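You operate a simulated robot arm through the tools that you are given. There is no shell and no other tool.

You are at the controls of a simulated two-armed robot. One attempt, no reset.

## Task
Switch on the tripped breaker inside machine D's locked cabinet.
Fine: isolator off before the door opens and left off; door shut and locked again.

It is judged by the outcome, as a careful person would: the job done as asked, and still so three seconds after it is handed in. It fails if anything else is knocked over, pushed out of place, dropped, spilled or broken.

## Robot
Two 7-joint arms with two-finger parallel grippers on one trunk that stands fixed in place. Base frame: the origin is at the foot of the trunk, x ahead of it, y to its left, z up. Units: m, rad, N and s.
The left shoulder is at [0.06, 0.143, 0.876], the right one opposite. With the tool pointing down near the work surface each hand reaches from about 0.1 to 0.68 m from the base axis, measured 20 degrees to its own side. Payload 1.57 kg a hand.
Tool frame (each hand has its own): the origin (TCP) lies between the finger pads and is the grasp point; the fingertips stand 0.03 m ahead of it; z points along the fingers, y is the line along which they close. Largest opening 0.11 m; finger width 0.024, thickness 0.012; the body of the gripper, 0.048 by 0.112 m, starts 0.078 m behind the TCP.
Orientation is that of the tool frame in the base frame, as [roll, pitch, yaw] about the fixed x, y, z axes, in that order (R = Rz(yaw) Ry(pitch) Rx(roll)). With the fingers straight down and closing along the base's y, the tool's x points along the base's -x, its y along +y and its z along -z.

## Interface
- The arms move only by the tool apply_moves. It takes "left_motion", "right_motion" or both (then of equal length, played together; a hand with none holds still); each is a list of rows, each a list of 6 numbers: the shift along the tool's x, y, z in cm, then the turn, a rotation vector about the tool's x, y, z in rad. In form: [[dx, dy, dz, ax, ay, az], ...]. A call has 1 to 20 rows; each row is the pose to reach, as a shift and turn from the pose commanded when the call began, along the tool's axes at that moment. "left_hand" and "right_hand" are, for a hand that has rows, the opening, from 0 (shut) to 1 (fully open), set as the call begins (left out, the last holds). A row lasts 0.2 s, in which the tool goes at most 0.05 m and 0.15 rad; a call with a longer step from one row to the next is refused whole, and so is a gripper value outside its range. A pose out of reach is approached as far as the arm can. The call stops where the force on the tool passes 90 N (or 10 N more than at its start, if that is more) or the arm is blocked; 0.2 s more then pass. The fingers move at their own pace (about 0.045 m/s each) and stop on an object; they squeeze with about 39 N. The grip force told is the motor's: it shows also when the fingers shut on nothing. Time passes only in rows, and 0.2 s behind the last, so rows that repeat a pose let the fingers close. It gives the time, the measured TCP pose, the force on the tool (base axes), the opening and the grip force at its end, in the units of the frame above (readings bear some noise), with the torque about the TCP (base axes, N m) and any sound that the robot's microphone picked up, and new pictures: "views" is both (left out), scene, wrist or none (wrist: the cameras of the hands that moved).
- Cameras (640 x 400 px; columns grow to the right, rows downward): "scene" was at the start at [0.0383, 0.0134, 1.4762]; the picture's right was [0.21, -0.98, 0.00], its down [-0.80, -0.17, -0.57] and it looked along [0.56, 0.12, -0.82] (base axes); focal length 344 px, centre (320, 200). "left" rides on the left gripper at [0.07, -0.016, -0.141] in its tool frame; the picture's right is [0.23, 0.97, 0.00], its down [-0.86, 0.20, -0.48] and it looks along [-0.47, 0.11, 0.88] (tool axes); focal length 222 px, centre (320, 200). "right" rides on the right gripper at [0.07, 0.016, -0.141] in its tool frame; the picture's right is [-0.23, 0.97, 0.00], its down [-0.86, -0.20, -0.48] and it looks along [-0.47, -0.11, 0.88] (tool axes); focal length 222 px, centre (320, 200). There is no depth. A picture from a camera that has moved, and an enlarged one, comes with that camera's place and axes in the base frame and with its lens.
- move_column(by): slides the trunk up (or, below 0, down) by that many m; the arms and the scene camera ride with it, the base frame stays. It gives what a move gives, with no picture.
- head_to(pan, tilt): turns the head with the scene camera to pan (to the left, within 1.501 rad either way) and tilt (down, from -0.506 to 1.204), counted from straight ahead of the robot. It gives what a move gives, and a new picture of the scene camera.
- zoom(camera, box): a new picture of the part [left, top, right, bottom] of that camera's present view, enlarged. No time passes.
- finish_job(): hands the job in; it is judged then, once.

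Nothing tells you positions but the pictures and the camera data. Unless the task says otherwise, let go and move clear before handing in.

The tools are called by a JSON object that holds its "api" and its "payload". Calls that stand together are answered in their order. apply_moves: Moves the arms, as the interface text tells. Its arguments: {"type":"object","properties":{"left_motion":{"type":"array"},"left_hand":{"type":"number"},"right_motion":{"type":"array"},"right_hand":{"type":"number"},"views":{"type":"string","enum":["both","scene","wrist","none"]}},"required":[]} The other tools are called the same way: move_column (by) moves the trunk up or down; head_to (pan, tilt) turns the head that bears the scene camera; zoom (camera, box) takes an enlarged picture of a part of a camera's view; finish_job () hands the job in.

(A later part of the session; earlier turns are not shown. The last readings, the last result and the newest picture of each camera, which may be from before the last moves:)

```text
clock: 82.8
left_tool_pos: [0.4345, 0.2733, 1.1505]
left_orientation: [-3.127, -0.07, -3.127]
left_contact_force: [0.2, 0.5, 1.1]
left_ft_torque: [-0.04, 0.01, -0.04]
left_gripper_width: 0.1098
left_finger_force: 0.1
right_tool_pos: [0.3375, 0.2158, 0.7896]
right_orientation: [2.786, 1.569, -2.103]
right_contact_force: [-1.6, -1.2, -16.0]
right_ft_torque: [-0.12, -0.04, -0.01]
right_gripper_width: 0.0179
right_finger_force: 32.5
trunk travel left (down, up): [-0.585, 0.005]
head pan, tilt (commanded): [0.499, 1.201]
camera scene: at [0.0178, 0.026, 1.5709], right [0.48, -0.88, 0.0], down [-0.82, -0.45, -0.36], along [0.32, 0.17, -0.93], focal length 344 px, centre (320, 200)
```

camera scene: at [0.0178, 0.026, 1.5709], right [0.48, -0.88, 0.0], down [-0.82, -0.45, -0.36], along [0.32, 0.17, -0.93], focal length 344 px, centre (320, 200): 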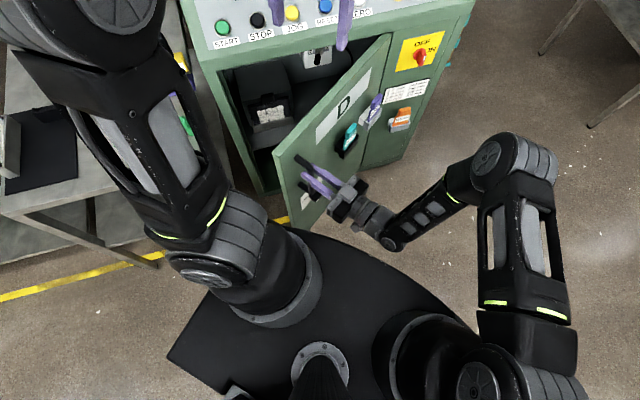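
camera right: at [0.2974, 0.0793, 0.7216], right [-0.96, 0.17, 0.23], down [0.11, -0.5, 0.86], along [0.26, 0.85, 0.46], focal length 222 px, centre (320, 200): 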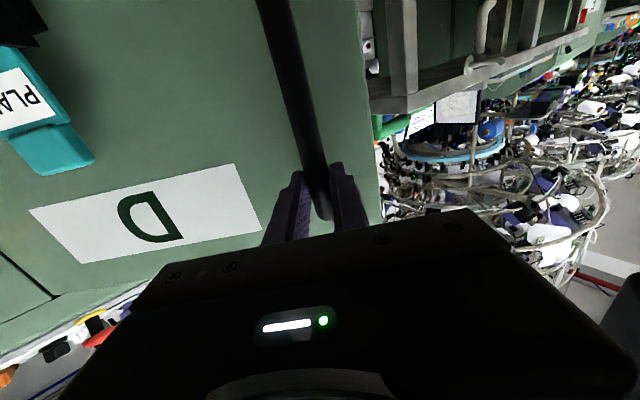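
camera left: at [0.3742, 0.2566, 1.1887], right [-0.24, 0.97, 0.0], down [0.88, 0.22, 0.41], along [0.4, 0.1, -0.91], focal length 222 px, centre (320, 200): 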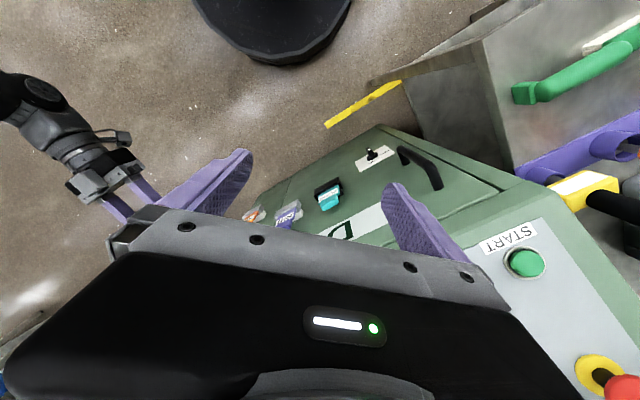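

I'll check the left wrist camera for the floor base.

{"api": "zoom", "payload": {"camera": "left", "box": [60, 0, 460, 200]}}

{"api": "zoom", "payload": {"camera": "scene", "box": [190, 20, 400, 230]}}

```text
1.60 times, centred on (260, 100) of left
camera zoom: at [0.3751, 0.2567, 1.2983], right [-0.24, 0.97, 0.0], down [0.88, 0.22, 0.41], along [0.4, 0.1, -0.91], focal length 355 px, centre (416, 360)
```

zoom: 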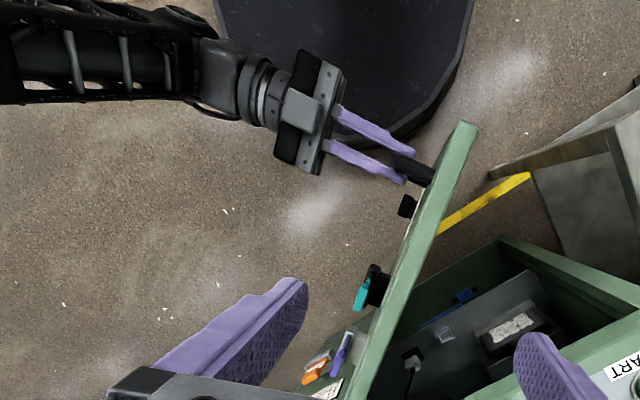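

```text
1.90 times, centred on (295, 125) of scene
camera zoom: at [0.0178, 0.026, 1.5709], right [0.48, -0.88, 0.0], down [-0.82, -0.45, -0.36], along [0.32, 0.17, -0.93], focal length 656 px, centre (368, 343)
```

zoom: 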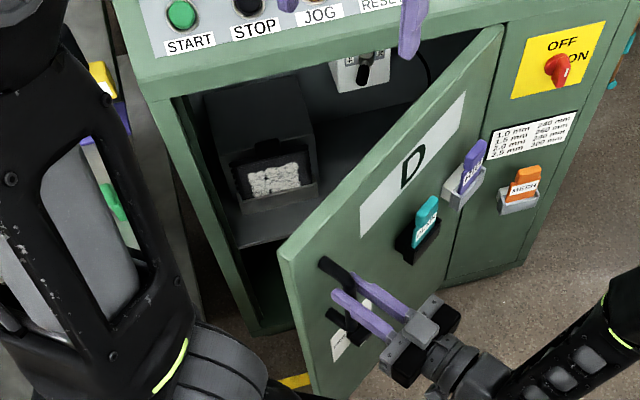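

I'll look closely at the base rim near the door's swing path.

{"api": "zoom", "payload": {"camera": "left", "box": [260, 0, 400, 110]}}

```text
3.64 times, centred on (330, 55) of left
camera zoom: at [0.3751, 0.2567, 1.2983], right [-0.24, 0.97, 0.0], down [0.88, 0.22, 0.41], along [0.4, 0.1, -0.91], focal length 808 px, centre (284, 727)
```

zoom: 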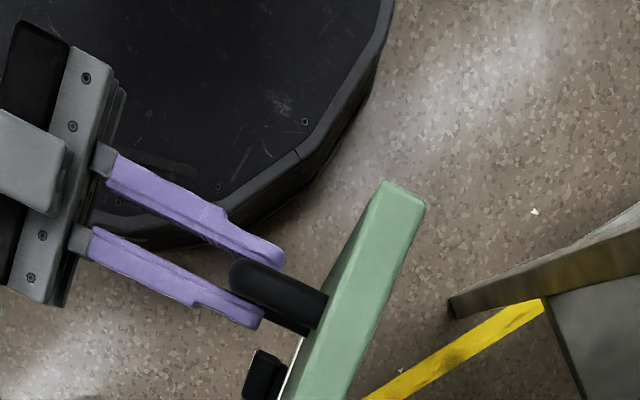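

I'll zoom tighter on the item at the back of the cabinet in both views.

{"api": "zoom", "payload": {"camera": "scene", "box": [270, 30, 350, 90]}}

{"api": "zoom", "payload": {"camera": "left", "box": [280, 130, 420, 230]}}

```text
6.67 times, centred on (310, 60) of scene
camera zoom: at [0.0178, 0.026, 1.5709], right [0.48, -0.88, 0.0], down [-0.82, -0.45, -0.36], along [0.32, 0.17, -0.93], focal length 2296 px, centre (387, 1133)
```

zoom: 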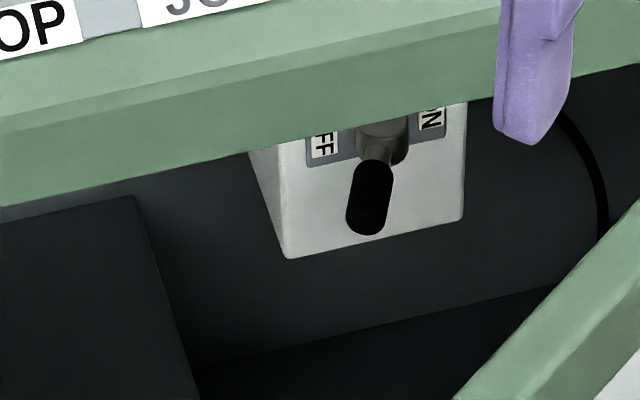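

```text
4.00 times, centred on (350, 180) of left
camera zoom: at [0.3751, 0.2567, 1.2983], right [-0.24, 0.97, 0.0], down [0.88, 0.22, 0.41], along [0.4, 0.1, -0.91], focal length 888 px, centre (200, 280)
```

zoom: 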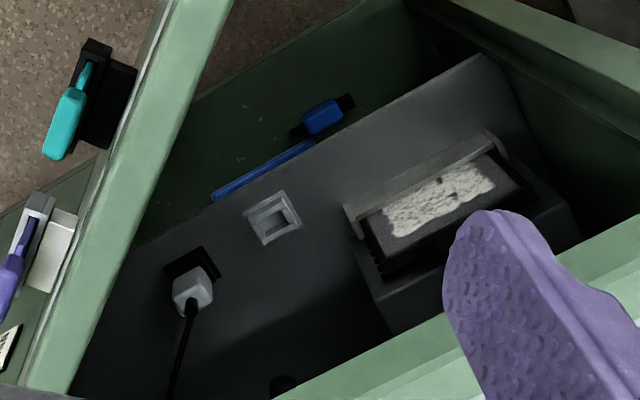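

The breaker is the grey box with a black toggle (OFF left, ON right) at roughly u≈0.23, z≈0.6–0.7 on the back wall. My base's rim leaves about 4 cm clearance for the door, so I'll keep opening slowly, watching forces.

{"api": "apply_moves", "payload": {"right_motion": [[0, -0.3, -1.42, -0.035, 0, 0], [0, -0.6, -2.86, -0.07, 0, 0], [0, -0.95, -4.3, -0.105, 0, 0], [0, -1.35, -5.72, -0.14, 0, 0], [0, -1.8, -7.1, -0.175, 0, 0], [0, -2.25, -8.51, -0.209, 0, 0], [0, -2.75, -9.88, -0.244, 0, 0], [0, -3.3, -11.2, -0.279, 0, 0], [0, -3.3, -11.2, -0.279, 0, 0]], "views": "both"}}

```text
clock: 84.8
left_tool_pos: [0.435, 0.2717, 1.1502]
left_orientation: [-3.127, -0.073, -3.128]
left_contact_force: [0.1, 0.6, 0.0]
left_ft_torque: [0.0, -0.01, 0.02]
left_gripper_width: 0.11
left_finger_force: 0.0
right_tool_pos: [0.353, 0.0991, 0.7911]
right_orientation: [-2.07, 1.569, -0.396]
right_contact_force: [11.9, 2.4, -11.6]
right_ft_torque: [-1.04, -0.05, -0.21]
right_gripper_width: 0.0179
right_finger_force: 32.3
trunk travel left (down, up): [-0.585, 0.005]
head pan, tilt (commanded): [0.499, 1.201]
camera scene: at [0.0192, 0.0261, 1.5709], right [0.48, -0.88, 0.0], down [-0.82, -0.45, -0.36], along [0.32, 0.17, -0.93], focal length 344 px, centre (320, 200)
camera right: at [0.351, -0.0422, 0.722], right [-0.97, -0.1, 0.23], down [0.25, -0.46, 0.86], along [0.02, 0.88, 0.47], focal length 222 px, centre (320, 200)
```

scene: 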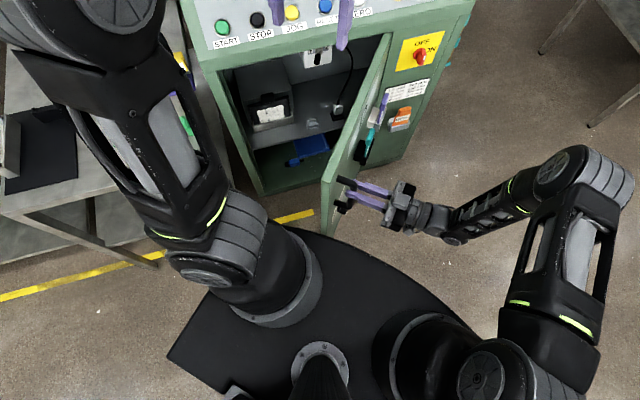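
right: 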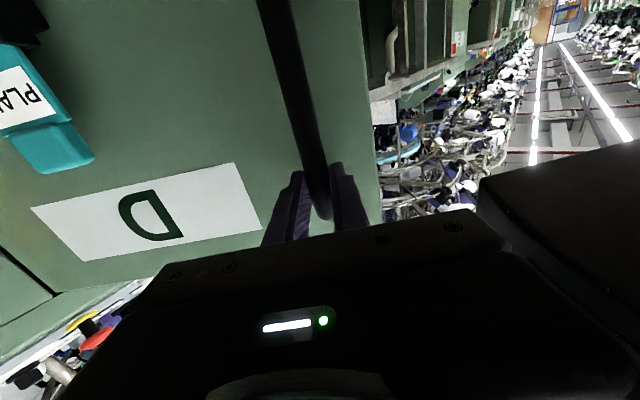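

About 51° open. I'll continue another 16° past the base's closest point.

{"api": "apply_moves", "payload": {"right_motion": [[0, -0.3, -1.42, -0.035, 0, 0], [0, -0.65, -2.86, -0.07, 0, 0], [0, -1.0, -4.3, -0.105, 0, 0], [0, -1.4, -5.72, -0.14, 0, 0], [0, -1.85, -7.1, -0.175, 0, 0], [0, -2.3, -8.51, -0.209, 0, 0], [0, -2.8, -9.88, -0.244, 0, 0], [0, -3.4, -11.2, -0.279, 0, 0], [0, -3.4, -11.2, -0.279, 0, 0]], "views": "scene"}}

```text
clock: 86.8
left_tool_pos: [0.4364, 0.2737, 1.1486]
left_orientation: [-3.129, -0.074, -3.127]
left_contact_force: [1.2, -0.4, 0.4]
left_ft_torque: [-0.01, 0.02, 0.01]
left_gripper_width: 0.1099
left_finger_force: 0.1
right_tool_pos: [0.3985, -0.0082, 0.7909]
right_orientation: [0.443, 1.568, 2.391]
right_contact_force: [26.1, 14.7, -3.9]
right_ft_torque: [0.17, 0.0, -0.42]
right_gripper_width: 0.018
right_finger_force: 32.4
trunk travel left (down, up): [-0.585, 0.005]
head pan, tilt (commanded): [0.499, 1.201]
camera scene: at [0.0204, 0.0272, 1.5709], right [0.48, -0.88, 0.0], down [-0.82, -0.45, -0.36], along [0.32, 0.17, -0.93], focal length 344 px, centre (320, 200)
```

scene: 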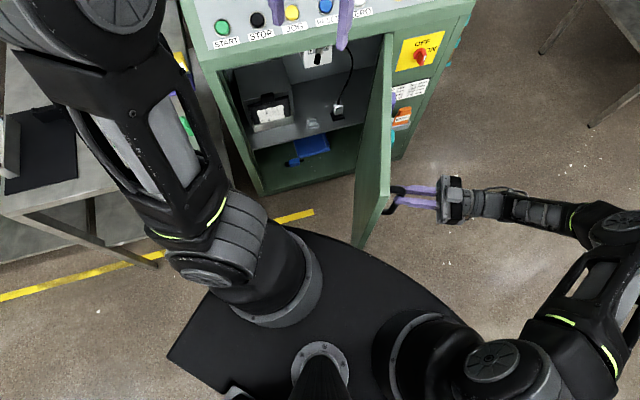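

The door passed without contact; there is a 30 N radial pull towards the hinge, so I'll relax it with an extra 1 cm inward while opening another 15°.

{"api": "apply_moves", "payload": {"right_motion": [[0, -0.6, -0.7, -0.017, 0, 0], [0, -1.1, -1.42, -0.035, 0, 0], [0, -1.6, -2.86, -0.07, 0, 0], [0, -2.0, -4.3, -0.105, 0, 0], [0, -2.4, -5.72, -0.14, 0, 0], [0, -2.9, -7.1, -0.175, 0, 0], [0, -3.4, -8.51, -0.209, 0, 0], [0, -3.9, -9.88, -0.244, 0, 0], [0, -4.5, -11.2, -0.279, 0, 0], [0, -4.5, -11.2, -0.279, 0, 0]], "views": "both"}}

```text
clock: 88.3
left_tool_pos: [0.4363, 0.2733, 1.1494]
left_orientation: [-3.126, -0.075, -3.127]
left_contact_force: [-0.3, -0.2, 0.5]
left_ft_torque: [0.01, -0.06, 0.05]
left_gripper_width: 0.1101
left_finger_force: 0.1
right_tool_pos: [0.4018, -0.0093, 0.8087]
right_orientation: [-3.089, 1.506, -1.048]
right_contact_force: [57.3, 29.0, -23.2]
right_ft_torque: [-1.49, 0.25, -1.82]
right_gripper_width: 0.0182
right_finger_force: 32.3
right hand out of reach, approached as far as the arm can: row 3, 4, 5, 6, 7
trunk travel left (down, up): [-0.585, 0.005]
head pan, tilt (commanded): [0.499, 1.201]
stopped in row 7 (right hand): the force on the tool passed its limit at 92 N (the readings are from after the stop); the commanded pose is now the measured one
camera scene: at [0.022, 0.0279, 1.5711], right [0.48, -0.88, 0.0], down [-0.82, -0.45, -0.36], along [0.31, 0.17, -0.93], focal length 344 px, centre (320, 200)
camera right: at [0.4541, -0.1457, 0.7475], right [-0.88, -0.43, 0.22], down [0.37, -0.29, 0.89], along [-0.32, 0.86, 0.41], focal length 222 px, centre (320, 200)
```

scene: 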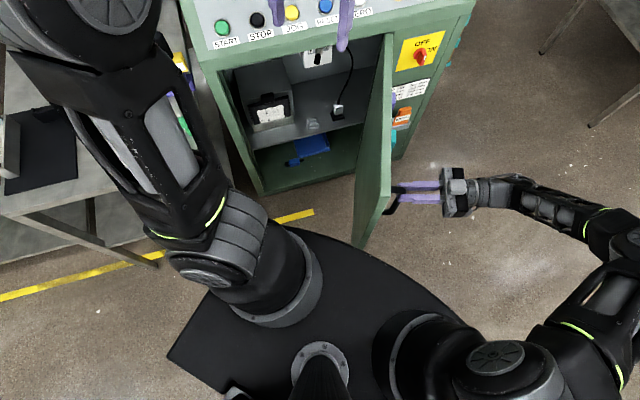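
right: 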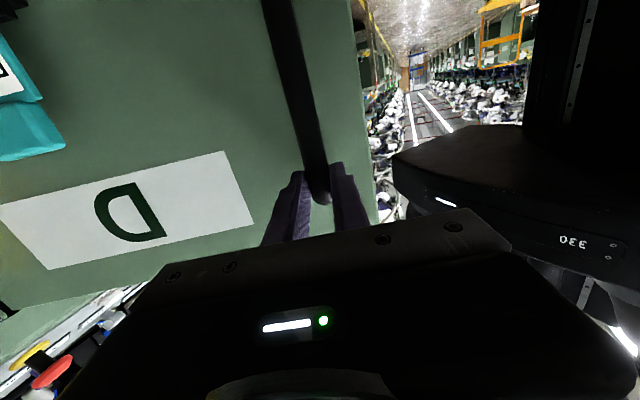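

The right arm reached its limit and strained against the handle, so I'll stop there: about 67° is enough. Let me hold still and see the load settle.

{"api": "apply_moves", "payload": {"right_motion": [[0, 0, 0, 0, 0, 0], [0, 0, 0, 0, 0, 0]], "views": "none"}}

```text
clock: 88.9
left_tool_pos: [0.4384, 0.2756, 1.148]
left_orientation: [-3.126, -0.076, -3.127]
left_contact_force: [0.5, 0.0, -0.2]
left_ft_torque: [0.01, 0.0, -0.02]
left_gripper_width: 0.1099
left_finger_force: 0.1
right_tool_pos: [0.4018, -0.0076, 0.8072]
right_orientation: [3.136, 1.513, -1.1]
right_contact_force: [54.6, 30.0, -13.4]
right_ft_torque: [-1.59, 0.13, -1.6]
right_gripper_width: 0.0183
right_finger_force: 33.1
trunk travel left (down, up): [-0.585, 0.005]
head pan, tilt (commanded): [0.499, 1.201]
```

There is still 62 N pulling the hand towards the hinge. I'll move the hand towards the hinge in small steps to unload it.

{"api": "apply_moves", "payload": {"right_motion": [[0, -0.5, 0, 0, 0, 0], [0, -1.0, 0, 0, 0, 0], [0, -1.0, 0, 0, 0, 0]], "views": "none"}}

```text
clock: 89.7
left_tool_pos: [0.4352, 0.2725, 1.1483]
left_orientation: [-3.127, -0.074, -3.127]
left_contact_force: [0.0, -0.7, 0.4]
left_ft_torque: [-0.05, 0.01, 0.0]
left_gripper_width: 0.1099
left_finger_force: 0.1
right_tool_pos: [0.4014, -0.0054, 0.8076]
right_orientation: [3.106, 1.518, -1.109]
right_contact_force: [20.2, 9.5, -17.7]
right_ft_torque: [0.12, 0.65, -1.27]
right_gripper_width: 0.0186
right_finger_force: 32.3
trunk travel left (down, up): [-0.585, 0.005]
head pan, tilt (commanded): [0.499, 1.201]
```

Most of the load is gone. One more small step, then I'll open the fingers and back away.

{"api": "apply_moves", "payload": {"right_motion": [[0, -0.3, 0, 0, 0, 0], [0.3, -0.6, 0, 0, 0, 0], [0.3, -0.6, 0, 0, 0, 0]], "views": "none"}}

{"api": "apply_moves", "payload": {"right_motion": [[0, 0, 0, 0, 0, 0], [0, 0, 0, 0, 0, 0], [0, 0, 0, 0, 0, 0], [0, 0, 0, 0, 0, 0]], "right_hand": 0.8, "views": "both"}}

```text
clock: 90.5
left_tool_pos: [0.432, 0.2713, 1.151]
left_orientation: [-3.129, -0.069, -3.126]
left_contact_force: [0.4, 1.5, -0.2]
left_ft_torque: [-0.04, -0.02, 0.0]
left_gripper_width: 0.1102
left_finger_force: 0.0
right_tool_pos: [0.3995, -0.0039, 0.8068]
right_orientation: [3.14, 1.525, -1.063]
right_contact_force: [-18.9, -11.0, -9.5]
right_ft_torque: [-0.99, -0.14, 0.03]
right_gripper_width: 0.0188
right_finger_force: 32.7
trunk travel left (down, up): [-0.585, 0.005]
head pan, tilt (commanded): [0.499, 1.201]
```

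```text
clock: 91.5
left_tool_pos: [0.4324, 0.2707, 1.1503]
left_orientation: [-3.129, -0.071, -3.126]
left_contact_force: [-0.1, 0.0, -1.0]
left_ft_torque: [0.02, -0.03, 0.04]
left_gripper_width: 0.1101
left_finger_force: 0.1
right_tool_pos: [0.4054, -0.0031, 0.8067]
right_orientation: [-3.096, 1.525, -1.023]
right_contact_force: [0.2, 1.1, -0.3]
right_ft_torque: [-0.03, -0.04, -0.03]
right_gripper_width: 0.0882
right_finger_force: 0.0
trunk travel left (down, up): [-0.585, 0.005]
head pan, tilt (commanded): [0.499, 1.201]
camera scene: at [0.0171, 0.0254, 1.5709], right [0.48, -0.88, 0.0], down [-0.82, -0.45, -0.36], along [0.32, 0.17, -0.93], focal length 344 px, centre (320, 200)
camera right: at [0.4599, -0.1366, 0.7451], right [-0.86, -0.46, 0.22], down [0.38, -0.29, 0.88], along [-0.34, 0.84, 0.42], focal length 222 px, centre (320, 200)
```

scene: 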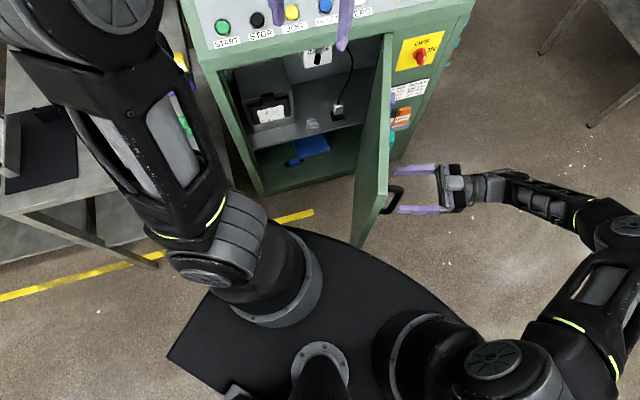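
right: 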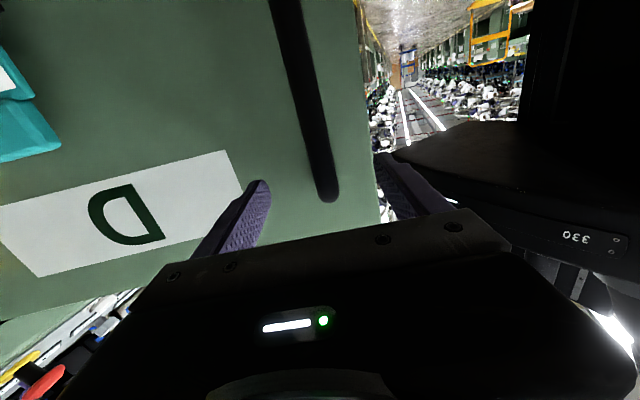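

The handle is released and the door stays where it is. I'll back the right hand away from it.

{"api": "apply_moves", "payload": {"right_motion": [[0, 0, -1, 0, 0, 0], [0, 0, -2.5, 0, 0, 0], [0, 0, -4.5, 0, 0, 0], [0, 0, -6.5, 0, 0, 0], [0, 0, -9, 0, 0, 0], [0, 0, -11.5, 0, 0, 0], [0, 0, -11.5, 0, 0, 0]], "views": "scene"}}

```text
clock: 93.1
left_tool_pos: [0.4338, 0.2719, 1.1518]
left_orientation: [-3.129, -0.073, -3.127]
left_contact_force: [-0.3, 0.6, -0.1]
left_ft_torque: [-0.01, -0.02, 0.01]
left_gripper_width: 0.1101
left_finger_force: 0.0
right_tool_pos: [0.3961, -0.0358, 0.8265]
right_orientation: [-3.093, 1.52, -1.024]
right_contact_force: [0.2, -0.4, -1.0]
right_ft_torque: [0.01, 0.01, 0.03]
right_gripper_width: 0.0883
right_finger_force: 0.0
right hand out of reach, approached as far as the arm can: row 2, 3, 4, 5, 6, 7
trunk travel left (down, up): [-0.585, 0.005]
head pan, tilt (commanded): [0.499, 1.201]
camera scene: at [0.017, 0.0253, 1.5709], right [0.48, -0.88, 0.0], down [-0.82, -0.45, -0.36], along [0.32, 0.17, -0.93], focal length 344 px, centre (320, 200)
```

scene: 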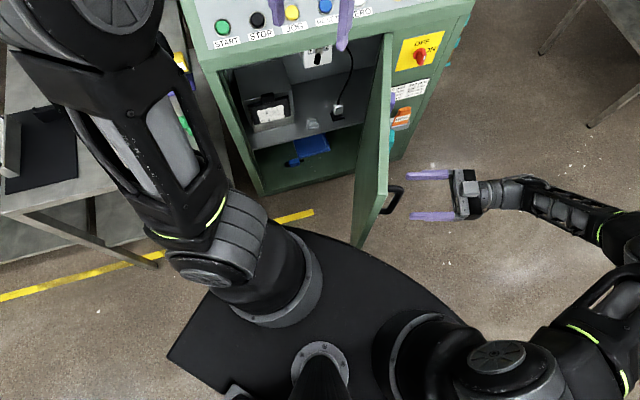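

The right arm is near its limit there; I'll swing the wrist a little while retreating to get clear of the handle.

{"api": "apply_moves", "payload": {"right_motion": [[0, 0, -1, 0.08, 0, 0], [0, 0.3, -2.5, 0.17, 0, 0], [0, 0.5, -4, 0.26, 0, 0], [0, 0.8, -6, 0.35, 0, 0], [0, 1, -8, 0.44, 0, 0], [0, 1, -8, 0.44, 0, 0]], "views": "scene"}}

```text
clock: 94.5
left_tool_pos: [0.433, 0.2718, 1.1508]
left_orientation: [-3.13, -0.07, -3.127]
left_contact_force: [-0.5, -0.1, -0.8]
left_ft_torque: [0.02, -0.02, -0.02]
left_gripper_width: 0.1099
left_finger_force: 0.0
right_tool_pos: [0.4283, -0.1138, 0.8304]
right_orientation: [-2.66, 1.524, -1.029]
right_contact_force: [-0.5, 0.3, -0.7]
right_ft_torque: [0.02, 0.0, 0.0]
right_gripper_width: 0.0881
right_finger_force: 0.1
trunk travel left (down, up): [-0.585, 0.005]
head pan, tilt (commanded): [0.499, 1.201]
camera scene: at [0.0172, 0.0255, 1.5709], right [0.48, -0.88, 0.0], down [-0.82, -0.45, -0.36], along [0.32, 0.17, -0.93], focal length 344 px, centre (320, 200)
```

scene: 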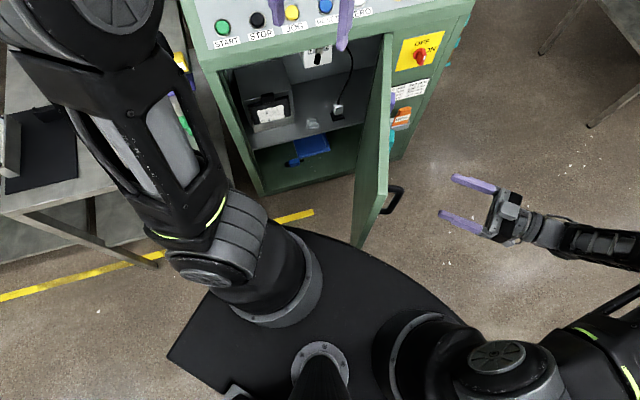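

Clear. Now I'll lower the trunk 0.28 m so the left arm can work comfortably at breaker height.

{"api": "move_column", "payload": {"by": -0.28}}

{"api": "head_to", "payload": {"pan": 0.45, "tilt": 0.75}}

{"api": "zoom", "payload": {"camera": "scene", "box": [200, 80, 440, 280]}}

{"api": "zoom", "payload": {"camera": "left", "box": [160, 0, 640, 300]}}

```text
clock: 97.3
left_tool_pos: [0.4329, 0.2712, 0.8701]
left_orientation: [-3.13, -0.072, -3.128]
left_contact_force: [0.9, -0.1, -0.3]
left_ft_torque: [0.01, 0.0, 0.01]
left_gripper_width: 0.1098
left_finger_force: 0.0
right_tool_pos: [0.4278, -0.1134, 0.5492]
right_orientation: [-2.653, 1.523, -1.02]
right_contact_force: [-0.9, 0.3, 1.1]
right_ft_torque: [-0.01, 0.0, 0.02]
right_gripper_width: 0.0883
right_finger_force: 0.1
trunk travel left (down, up): [-0.305, 0.285]
head pan, tilt (commanded): [0.499, 1.201]
```

```text
clock: 98.2
left_tool_pos: [0.4333, 0.2732, 0.8715]
left_orientation: [-3.129, -0.072, -3.128]
left_contact_force: [-0.1, 0.4, 0.4]
left_ft_torque: [0.03, 0.01, 0.01]
left_gripper_width: 0.1099
left_finger_force: 0.2
right_tool_pos: [0.4279, -0.1141, 0.5494]
right_orientation: [-2.656, 1.523, -1.025]
right_contact_force: [0.3, -0.6, 0.9]
right_ft_torque: [0.0, 0.0, -0.05]
right_gripper_width: 0.088
right_finger_force: 0.0
trunk travel left (down, up): [-0.305, 0.285]
head pan, tilt (commanded): [0.45, 0.75]
camera scene: at [0.0425, 0.0346, 1.3225], right [0.44, -0.9, 0.0], down [-0.61, -0.3, -0.73], along [0.66, 0.32, -0.68], focal length 344 px, centre (320, 200)
```

scene: 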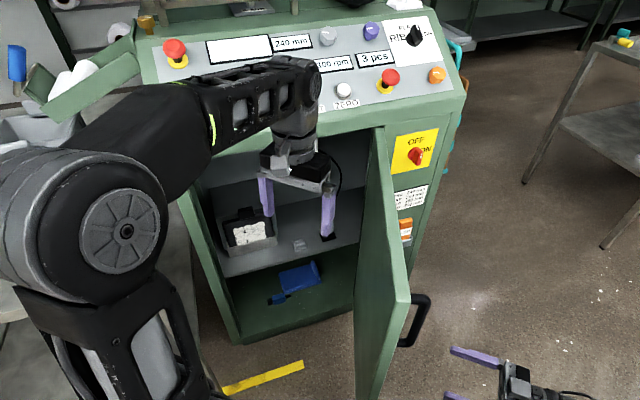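

```text
2.00 times, centred on (320, 180) of scene
camera zoom: at [0.0425, 0.0346, 1.3225], right [0.44, -0.9, 0.0], down [-0.61, -0.3, -0.73], along [0.66, 0.32, -0.68], focal length 689 px, centre (320, 240)
```

zoom: 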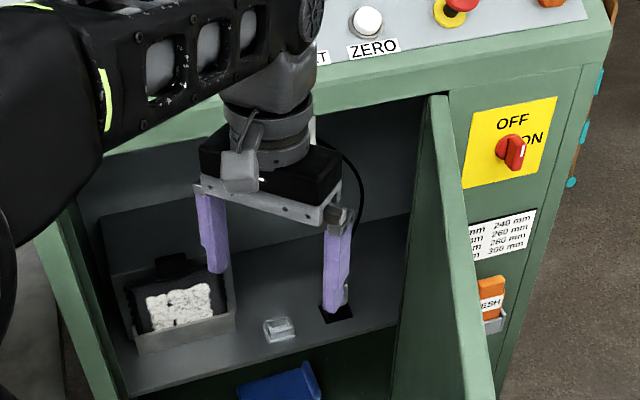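

```text
1.33 times, centred on (400, 150) of left
camera zoom: at [0.3737, 0.2555, 1.0187], right [-0.24, 0.97, 0.0], down [0.88, 0.22, 0.41], along [0.4, 0.1, -0.91], focal length 296 px, centre (213, 267)
```

zoom: 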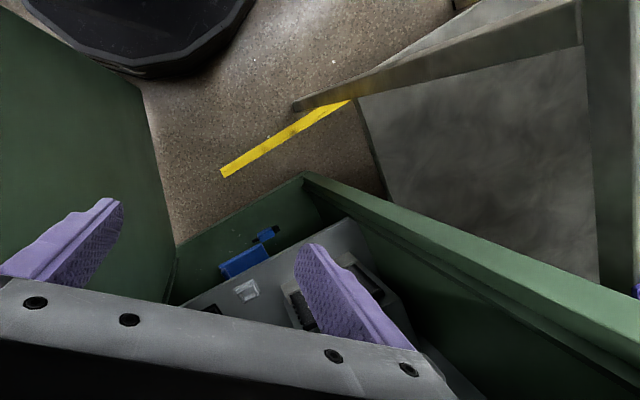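

The left hand hides the breaker. I'll tilt the left hand forward (about 40° below horizontal) and bring it in front of the opening, clear of the lip and door, to look inside with its camera.

{"api": "apply_moves", "payload": {"left_motion": [[-0.8, 0.3, 0.7, -0.017, -0.104, -0.037], [-1.6, 0.6, 1.4, -0.034, -0.208, -0.074], [-2.4, 0.9, 2.2, -0.051, -0.312, -0.11], [-3.2, 1.2, 2.9, -0.069, -0.416, -0.147], [-4, 1.6, 3.6, -0.086, -0.52, -0.184], [-4.8, 1.9, 4.3, -0.103, -0.625, -0.221], [-5.6, 2.2, 5, -0.12, -0.729, -0.257], [-6.4, 2.5, 5.8, -0.137, -0.833, -0.294], [-7.2, 2.8, 6.5, -0.154, -0.937, -0.331], [-7.2, 2.8, 6.5, -0.154, -0.937, -0.331]], "views": "both"}}

```text
clock: 100.4
left_tool_pos: [0.4985, 0.2994, 0.7986]
left_orientation: [-3.141, 0.873, -2.775]
left_contact_force: [0.7, 0.3, 0.2]
left_ft_torque: [-0.01, -0.01, -0.05]
left_gripper_width: 0.1102
left_finger_force: 0.1
right_tool_pos: [0.4274, -0.1136, 0.5497]
right_orientation: [-2.656, 1.523, -1.024]
right_contact_force: [-0.3, 0.4, 0.4]
right_ft_torque: [0.01, 0.01, 0.0]
right_gripper_width: 0.0883
right_finger_force: 0.1
trunk travel left (down, up): [-0.305, 0.285]
head pan, tilt (commanded): [0.45, 0.75]
camera scene: at [0.0426, 0.0346, 1.3226], right [0.44, -0.9, 0.0], down [-0.61, -0.3, -0.73], along [0.66, 0.32, -0.68], focal length 344 px, centre (320, 200)
camera left: at [0.3625, 0.2288, 0.839], right [-0.48, 0.86, -0.17], down [0.1, 0.25, 0.96], along [0.87, 0.45, -0.21], focal length 222 px, centre (320, 200)
```

scene: 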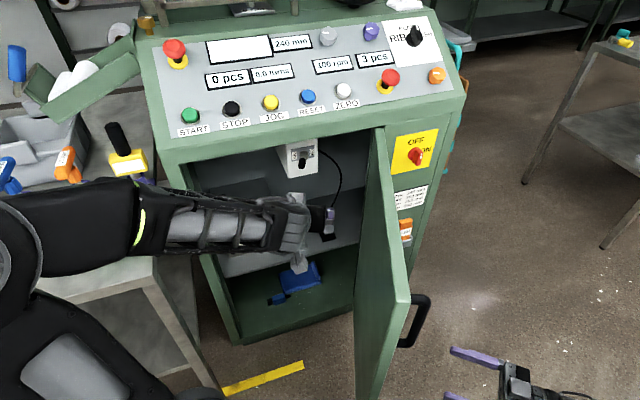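
left: 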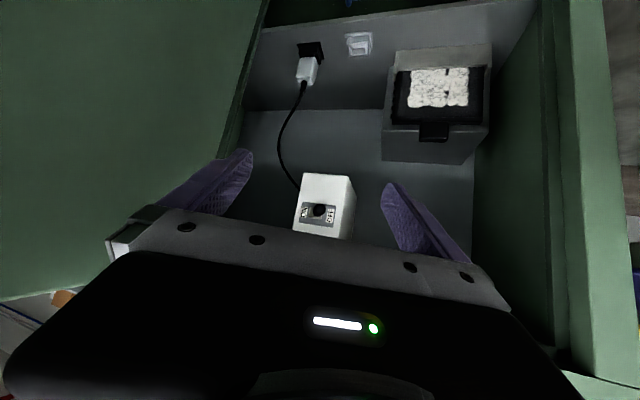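

Now both cameras see the breaker. I'll zoom in on it from each.

{"api": "zoom", "payload": {"camera": "left", "box": [270, 150, 390, 250]}}

{"api": "zoom", "payload": {"camera": "scene", "box": [260, 130, 350, 190]}}

{"api": "zoom", "payload": {"camera": "left", "box": [200, 0, 560, 220]}}

```text
4.00 times, centred on (330, 200) of left
camera zoom: at [0.3625, 0.2288, 0.839], right [-0.48, 0.86, -0.17], down [0.1, 0.25, 0.96], along [0.87, 0.45, -0.21], focal length 888 px, centre (280, 200)
```

zoom: 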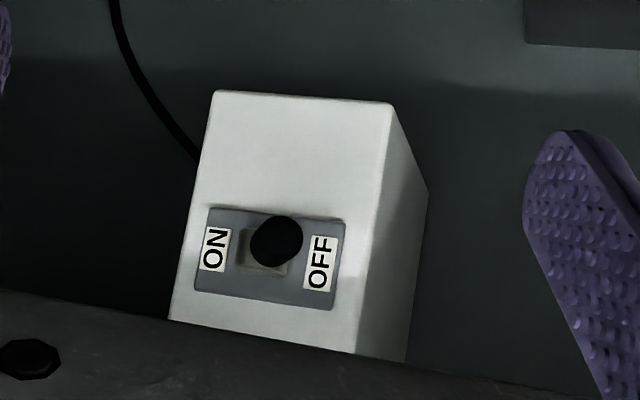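

```text
6.67 times, centred on (305, 160) of scene
camera zoom: at [0.0426, 0.0346, 1.3226], right [0.44, -0.9, 0.0], down [-0.61, -0.3, -0.73], along [0.66, 0.32, -0.68], focal length 2296 px, centre (420, 467)
```

zoom: 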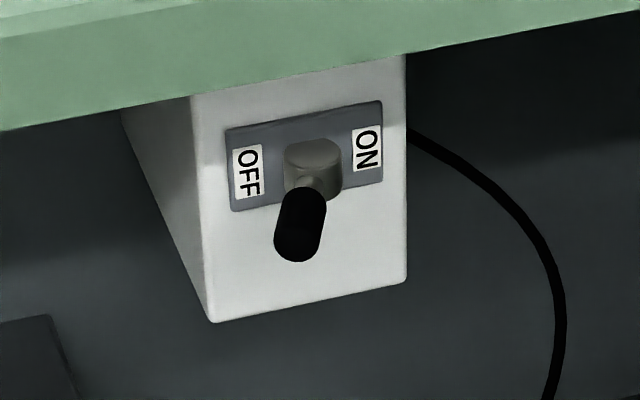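

```text
1.78 times, centred on (380, 110) of left
camera zoom: at [0.3625, 0.2288, 0.839], right [-0.48, 0.86, -0.17], down [0.1, 0.25, 0.96], along [0.87, 0.45, -0.21], focal length 395 px, centre (213, 360)
```

zoom: 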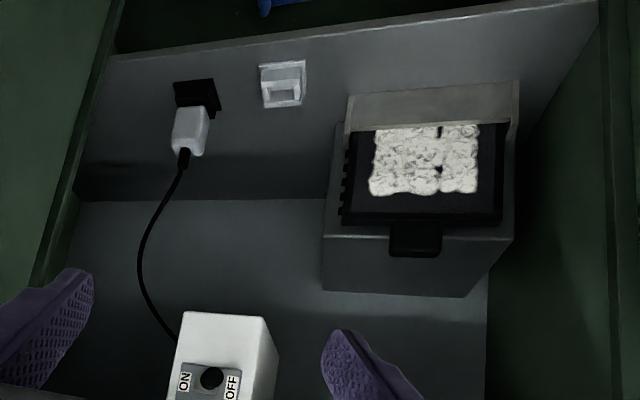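

The toggle tip is at about (0.652, 0.381, 0.787), leaning left towards OFF, with its plate centre at u≈0.212, n≈0.79. I'll flatten the left hand's pitch and bring it to about 4 cm in front of the toggle, fingers half open.

{"api": "apply_moves", "payload": {"left_motion": [[-1, -0.15, 1.4, -0.036, -0.064, -0.02], [-2.1, -0.3, 2.8, -0.072, -0.127, -0.04], [-3.1, -0.45, 4.2, -0.108, -0.191, -0.06], [-4.1, -0.6, 5.6, -0.143, -0.255, -0.079], [-5.2, -0.75, 6.9, -0.179, -0.318, -0.099], [-6.2, -0.9, 8.3, -0.215, -0.382, -0.119], [-6.2, -0.9, 8.3, -0.215, -0.382, -0.119]], "left_hand": 0.45, "views": "both"}}

{"api": "zoom", "payload": {"camera": "left", "box": [230, 100, 430, 230]}}

{"api": "zoom", "payload": {"camera": "scene", "box": [250, 120, 350, 200]}}

```text
clock: 102.0
left_tool_pos: [0.5987, 0.329, 0.7948]
left_orientation: [-3.139, 1.258, -2.527]
left_contact_force: [0.5, 0.2, -0.5]
left_ft_torque: [0.03, 0.01, 0.04]
left_gripper_width: 0.0493
left_finger_force: 0.1
right_tool_pos: [0.4286, -0.1131, 0.5488]
right_orientation: [-2.658, 1.522, -1.028]
right_contact_force: [0.4, 0.2, -0.2]
right_ft_torque: [0.02, -0.01, 0.01]
right_gripper_width: 0.0878
right_finger_force: 0.1
trunk travel left (down, up): [-0.305, 0.285]
head pan, tilt (commanded): [0.45, 0.75]
camera scene: at [0.0428, 0.0346, 1.3226], right [0.44, -0.9, 0.0], down [-0.61, -0.3, -0.73], along [0.66, 0.32, -0.68], focal length 344 px, centre (320, 200)
camera left: at [0.4807, 0.2254, 0.7736], right [-0.62, 0.76, -0.22], down [-0.27, 0.05, 0.96], along [0.74, 0.65, 0.17], focal length 222 px, centre (320, 200)
```

scene: 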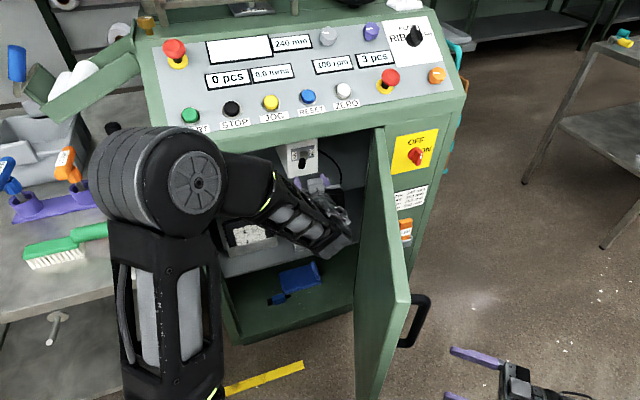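
left: 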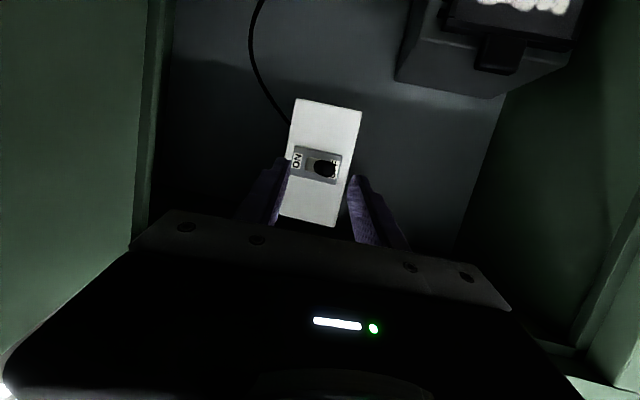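

```text
3.08 times, centred on (330, 165) of left
camera zoom: at [0.4807, 0.2254, 0.7736], right [-0.62, 0.76, -0.22], down [-0.27, 0.05, 0.96], along [0.74, 0.65, 0.17], focal length 684 px, centre (289, 308)
```

zoom: 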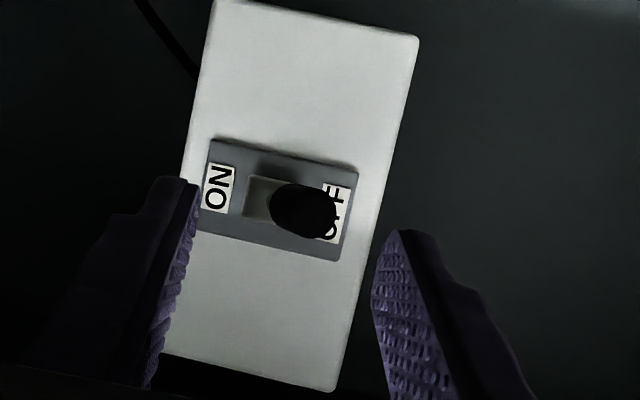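

```text
5.00 times, centred on (300, 160) of scene
camera zoom: at [0.0428, 0.0346, 1.3226], right [0.44, -0.9, 0.0], down [-0.61, -0.3, -0.73], along [0.66, 0.32, -0.68], focal length 1722 px, centre (420, 400)
```

zoom: 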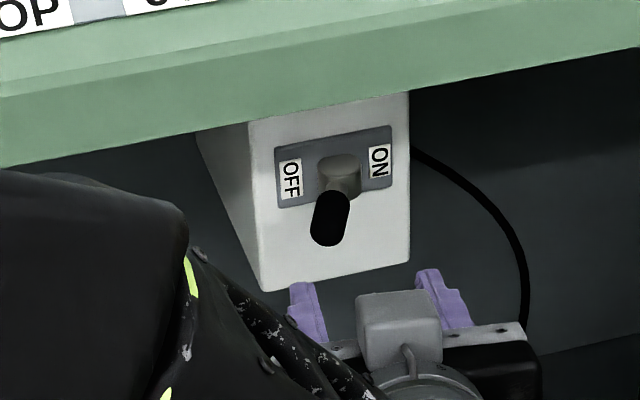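

The toggle tip sits about 1 cm left and 1.4 cm above the tool line, 7 cm ahead. I'll advance to straddle it without touching, then narrow the fingers a bit.

{"api": "apply_moves", "payload": {"left_motion": [[-0.7, 0.5, 0.5, 0, 0, 0], [-1.4, 1.1, 1.5, 0, 0, 0], [-1.4, 1.1, 3, 0, 0, 0], [-1.4, 1.1, 4.5, 0, 0, 0], [-1.4, 1.1, 5.5, 0, 0, 0], [-1.4, 1.1, 6.5, 0, 0, 0], [-1.4, 1.1, 6.5, 0, 0, 0]], "left_hand": 0.45, "views": "both"}}

{"api": "zoom", "payload": {"camera": "left", "box": [230, 100, 430, 230]}}

{"api": "zoom", "payload": {"camera": "scene", "box": [250, 120, 350, 200]}}

```text
clock: 103.6
left_tool_pos: [0.6466, 0.3759, 0.7879]
left_orientation: [-3.141, 1.258, -2.529]
left_contact_force: [0.0, -0.7, 0.3]
left_ft_torque: [0.0, 0.01, -0.01]
left_gripper_width: 0.0497
left_finger_force: 0.1
right_tool_pos: [0.428, -0.1127, 0.5492]
right_orientation: [-2.656, 1.523, -1.027]
right_contact_force: [-0.2, 0.2, -0.4]
right_ft_torque: [0.03, 0.0, -0.01]
right_gripper_width: 0.088
right_finger_force: 0.0
trunk travel left (down, up): [-0.305, 0.285]
head pan, tilt (commanded): [0.45, 0.75]
camera scene: at [0.0426, 0.0347, 1.3226], right [0.43, -0.9, 0.0], down [-0.61, -0.3, -0.73], along [0.66, 0.32, -0.68], focal length 344 px, centre (320, 200)
camera left: at [0.5279, 0.2722, 0.7681], right [-0.62, 0.76, -0.22], down [-0.27, 0.05, 0.96], along [0.74, 0.65, 0.17], focal length 222 px, centre (320, 200)
```

scene: 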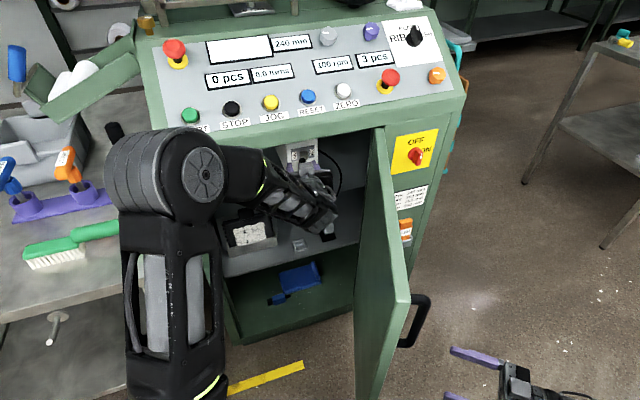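
left: 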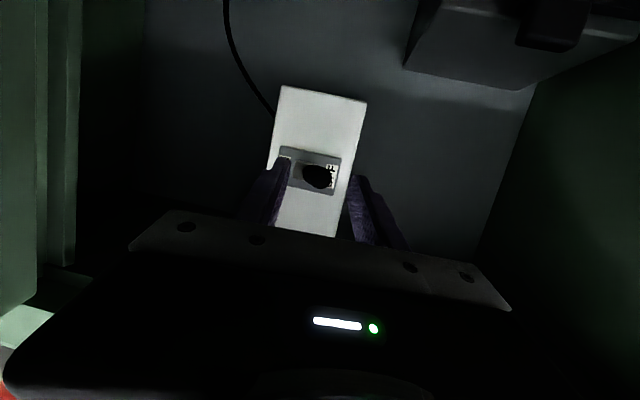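

```text
3.08 times, centred on (330, 165) of left
camera zoom: at [0.5279, 0.2722, 0.7681], right [-0.62, 0.76, -0.22], down [-0.27, 0.05, 0.96], along [0.74, 0.65, 0.17], focal length 684 px, centre (289, 308)
```

zoom: 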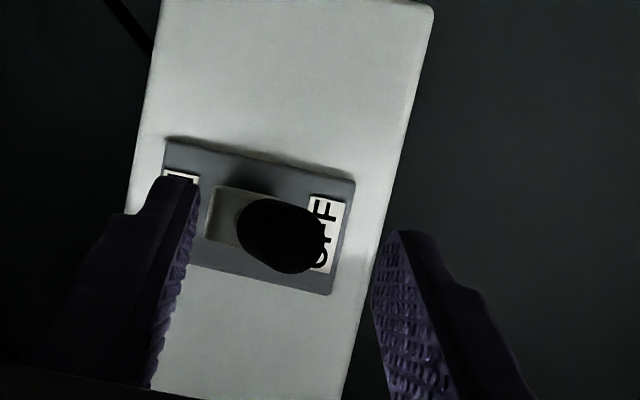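

```text
5.00 times, centred on (300, 160) of scene
camera zoom: at [0.0426, 0.0347, 1.3226], right [0.43, -0.9, 0.0], down [-0.61, -0.3, -0.73], along [0.66, 0.32, -0.68], focal length 1722 px, centre (420, 400)
```

zoom: 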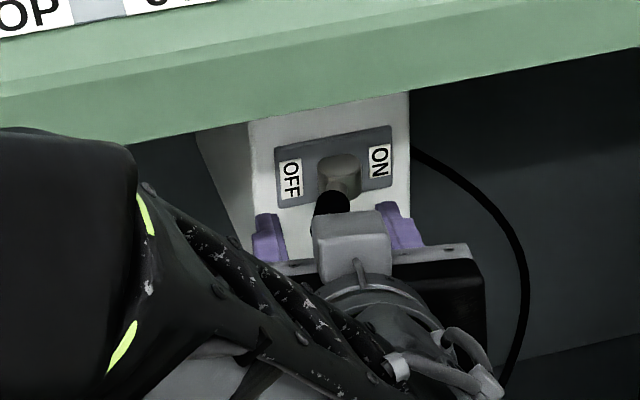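

The toggle is between the fingers. I'll advance 0.8 cm more, narrow the fingers around it, and first push it left, fully to OFF, to reset the trip.

{"api": "apply_moves", "payload": {"left_motion": [[0.3, 0, 0.4, 0, 0, 0], [0.3, 0, 0.8, 0, 0, 0], [0.3, 0, 0.8, 0, 0, 0], [0.3, 0, 0.8, 0, 0, 0]], "left_hand": 0.32, "views": "both"}}

{"api": "zoom", "payload": {"camera": "left", "box": [230, 100, 430, 230]}}

{"api": "zoom", "payload": {"camera": "scene", "box": [270, 130, 340, 190]}}

```text
clock: 104.6
left_tool_pos: [0.6525, 0.3799, 0.7834]
left_orientation: [-3.139, 1.257, -2.527]
left_contact_force: [0.8, -0.9, 0.1]
left_ft_torque: [-0.02, -0.03, 0.0]
left_gripper_width: 0.035
left_finger_force: 0.0
right_tool_pos: [0.4288, -0.1143, 0.55]
right_orientation: [-2.654, 1.525, -1.023]
right_contact_force: [0.0, 0.2, 0.4]
right_ft_torque: [0.01, 0.0, -0.02]
right_gripper_width: 0.0881
right_finger_force: 0.1
trunk travel left (down, up): [-0.305, 0.285]
head pan, tilt (commanded): [0.45, 0.75]
camera scene: at [0.0426, 0.0346, 1.3226], right [0.43, -0.9, 0.0], down [-0.61, -0.3, -0.73], along [0.66, 0.32, -0.68], focal length 344 px, centre (320, 200)
camera left: at [0.534, 0.2756, 0.762], right [-0.62, 0.76, -0.22], down [-0.27, 0.05, 0.96], along [0.74, 0.65, 0.17], focal length 222 px, centre (320, 200)
```

scene: 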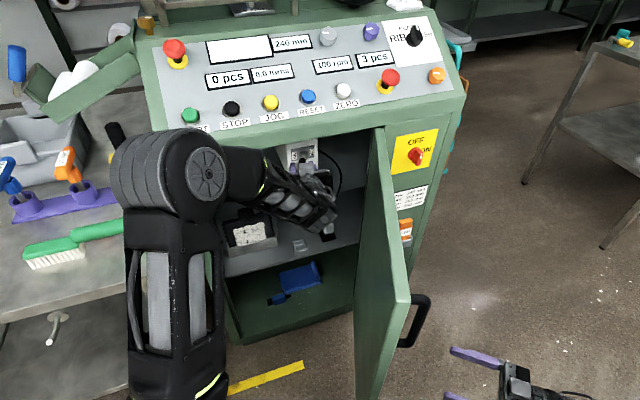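
left: 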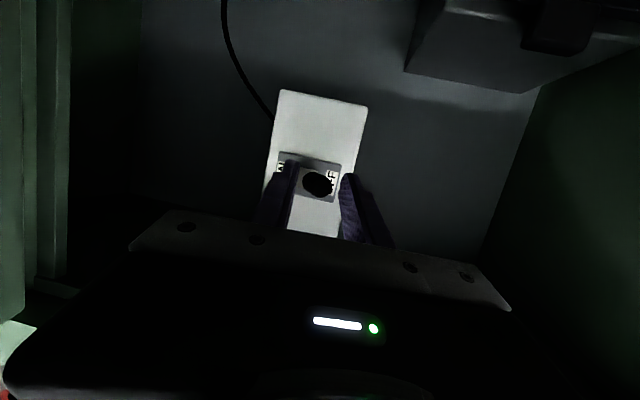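

```text
3.08 times, centred on (330, 165) of left
camera zoom: at [0.534, 0.2756, 0.762], right [-0.62, 0.76, -0.22], down [-0.27, 0.05, 0.96], along [0.74, 0.65, 0.17], focal length 684 px, centre (289, 308)
```

zoom: 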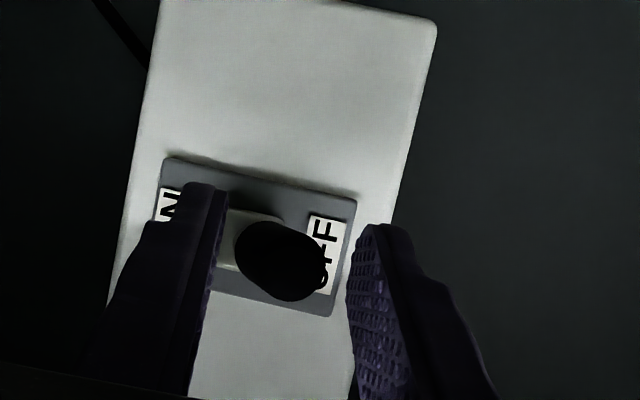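

```text
6.67 times, centred on (305, 160) of scene
camera zoom: at [0.0426, 0.0346, 1.3226], right [0.43, -0.9, 0.0], down [-0.61, -0.3, -0.73], along [0.66, 0.32, -0.68], focal length 2296 px, centre (420, 467)
```

zoom: 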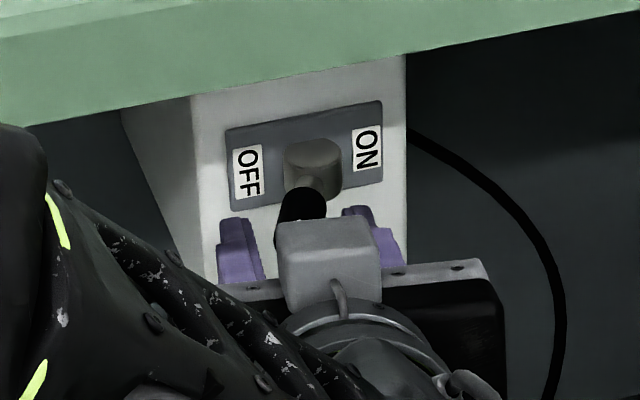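

The toggle is straddled. I'll push it left in small steps, watching the force.

{"api": "apply_moves", "payload": {"left_motion": [[0, 0.4, 0, 0, 0, 0], [0, 0.8, 0, 0, 0, 0], [0, 1.2, 0, 0, 0, 0], [0, 1.5, 0, 0, 0, 0]], "views": "wrist"}}

{"api": "zoom", "payload": {"camera": "left", "box": [230, 100, 430, 230]}}

{"api": "zoom", "payload": {"camera": "scene", "box": [270, 130, 340, 190]}}

```text
clock: 105.6
left_tool_pos: [0.6451, 0.3872, 0.7828]
left_orientation: [-3.139, 1.26, -2.533]
left_contact_force: [10.1, -10.2, 0.7]
left_ft_torque: [-0.05, -0.03, -0.38]
left_gripper_width: 0.047
left_finger_force: 6.7
right_tool_pos: [0.4276, -0.1134, 0.5494]
right_orientation: [-2.654, 1.525, -1.022]
right_contact_force: [0.9, -0.1, -1.0]
right_ft_torque: [0.03, 0.02, 0.02]
right_gripper_width: 0.088
right_finger_force: 0.0
trunk travel left (down, up): [-0.305, 0.285]
head pan, tilt (commanded): [0.45, 0.75]
camera left: at [0.5262, 0.2857, 0.762], right [-0.61, 0.76, -0.22], down [-0.27, 0.06, 0.96], along [0.74, 0.65, 0.17], focal length 222 px, centre (320, 200)
```

left: 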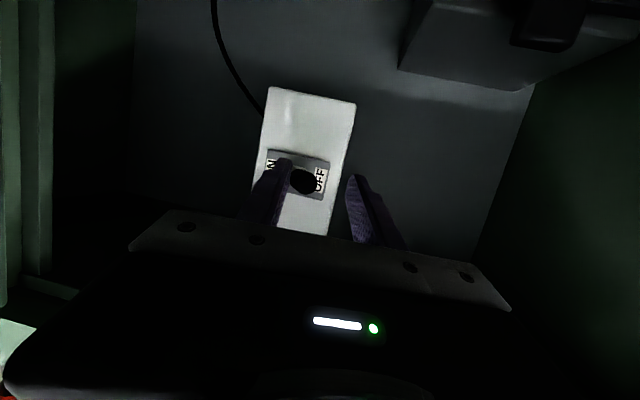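

```text
3.08 times, centred on (330, 165) of left
camera zoom: at [0.5262, 0.2857, 0.762], right [-0.61, 0.76, -0.22], down [-0.27, 0.06, 0.96], along [0.74, 0.65, 0.17], focal length 684 px, centre (289, 308)
```

zoom: 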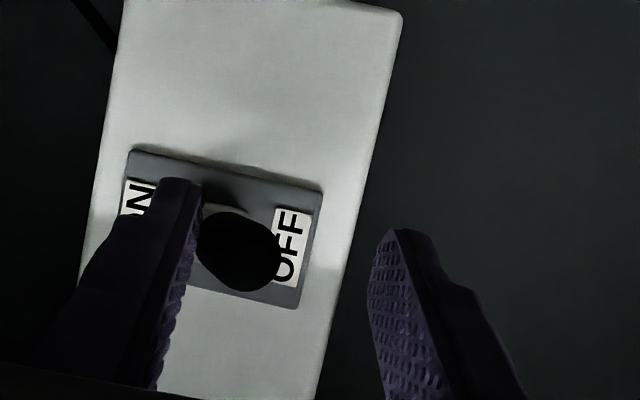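

```text
6.67 times, centred on (305, 160) of scene
camera zoom: at [0.0435, 0.0335, 1.3226], right [0.43, -0.9, 0.0], down [-0.61, -0.3, -0.73], along [0.66, 0.32, -0.68], focal length 2296 px, centre (420, 467)
```

zoom: 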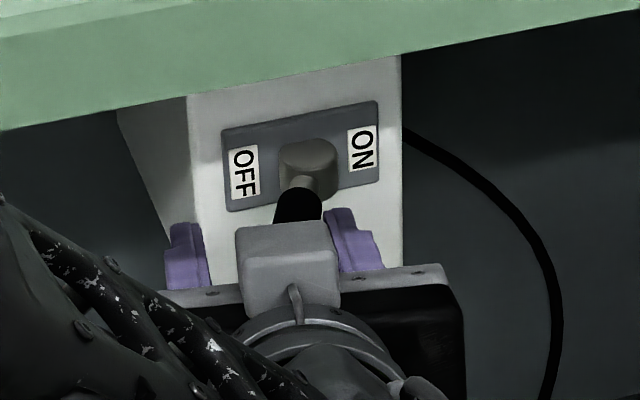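

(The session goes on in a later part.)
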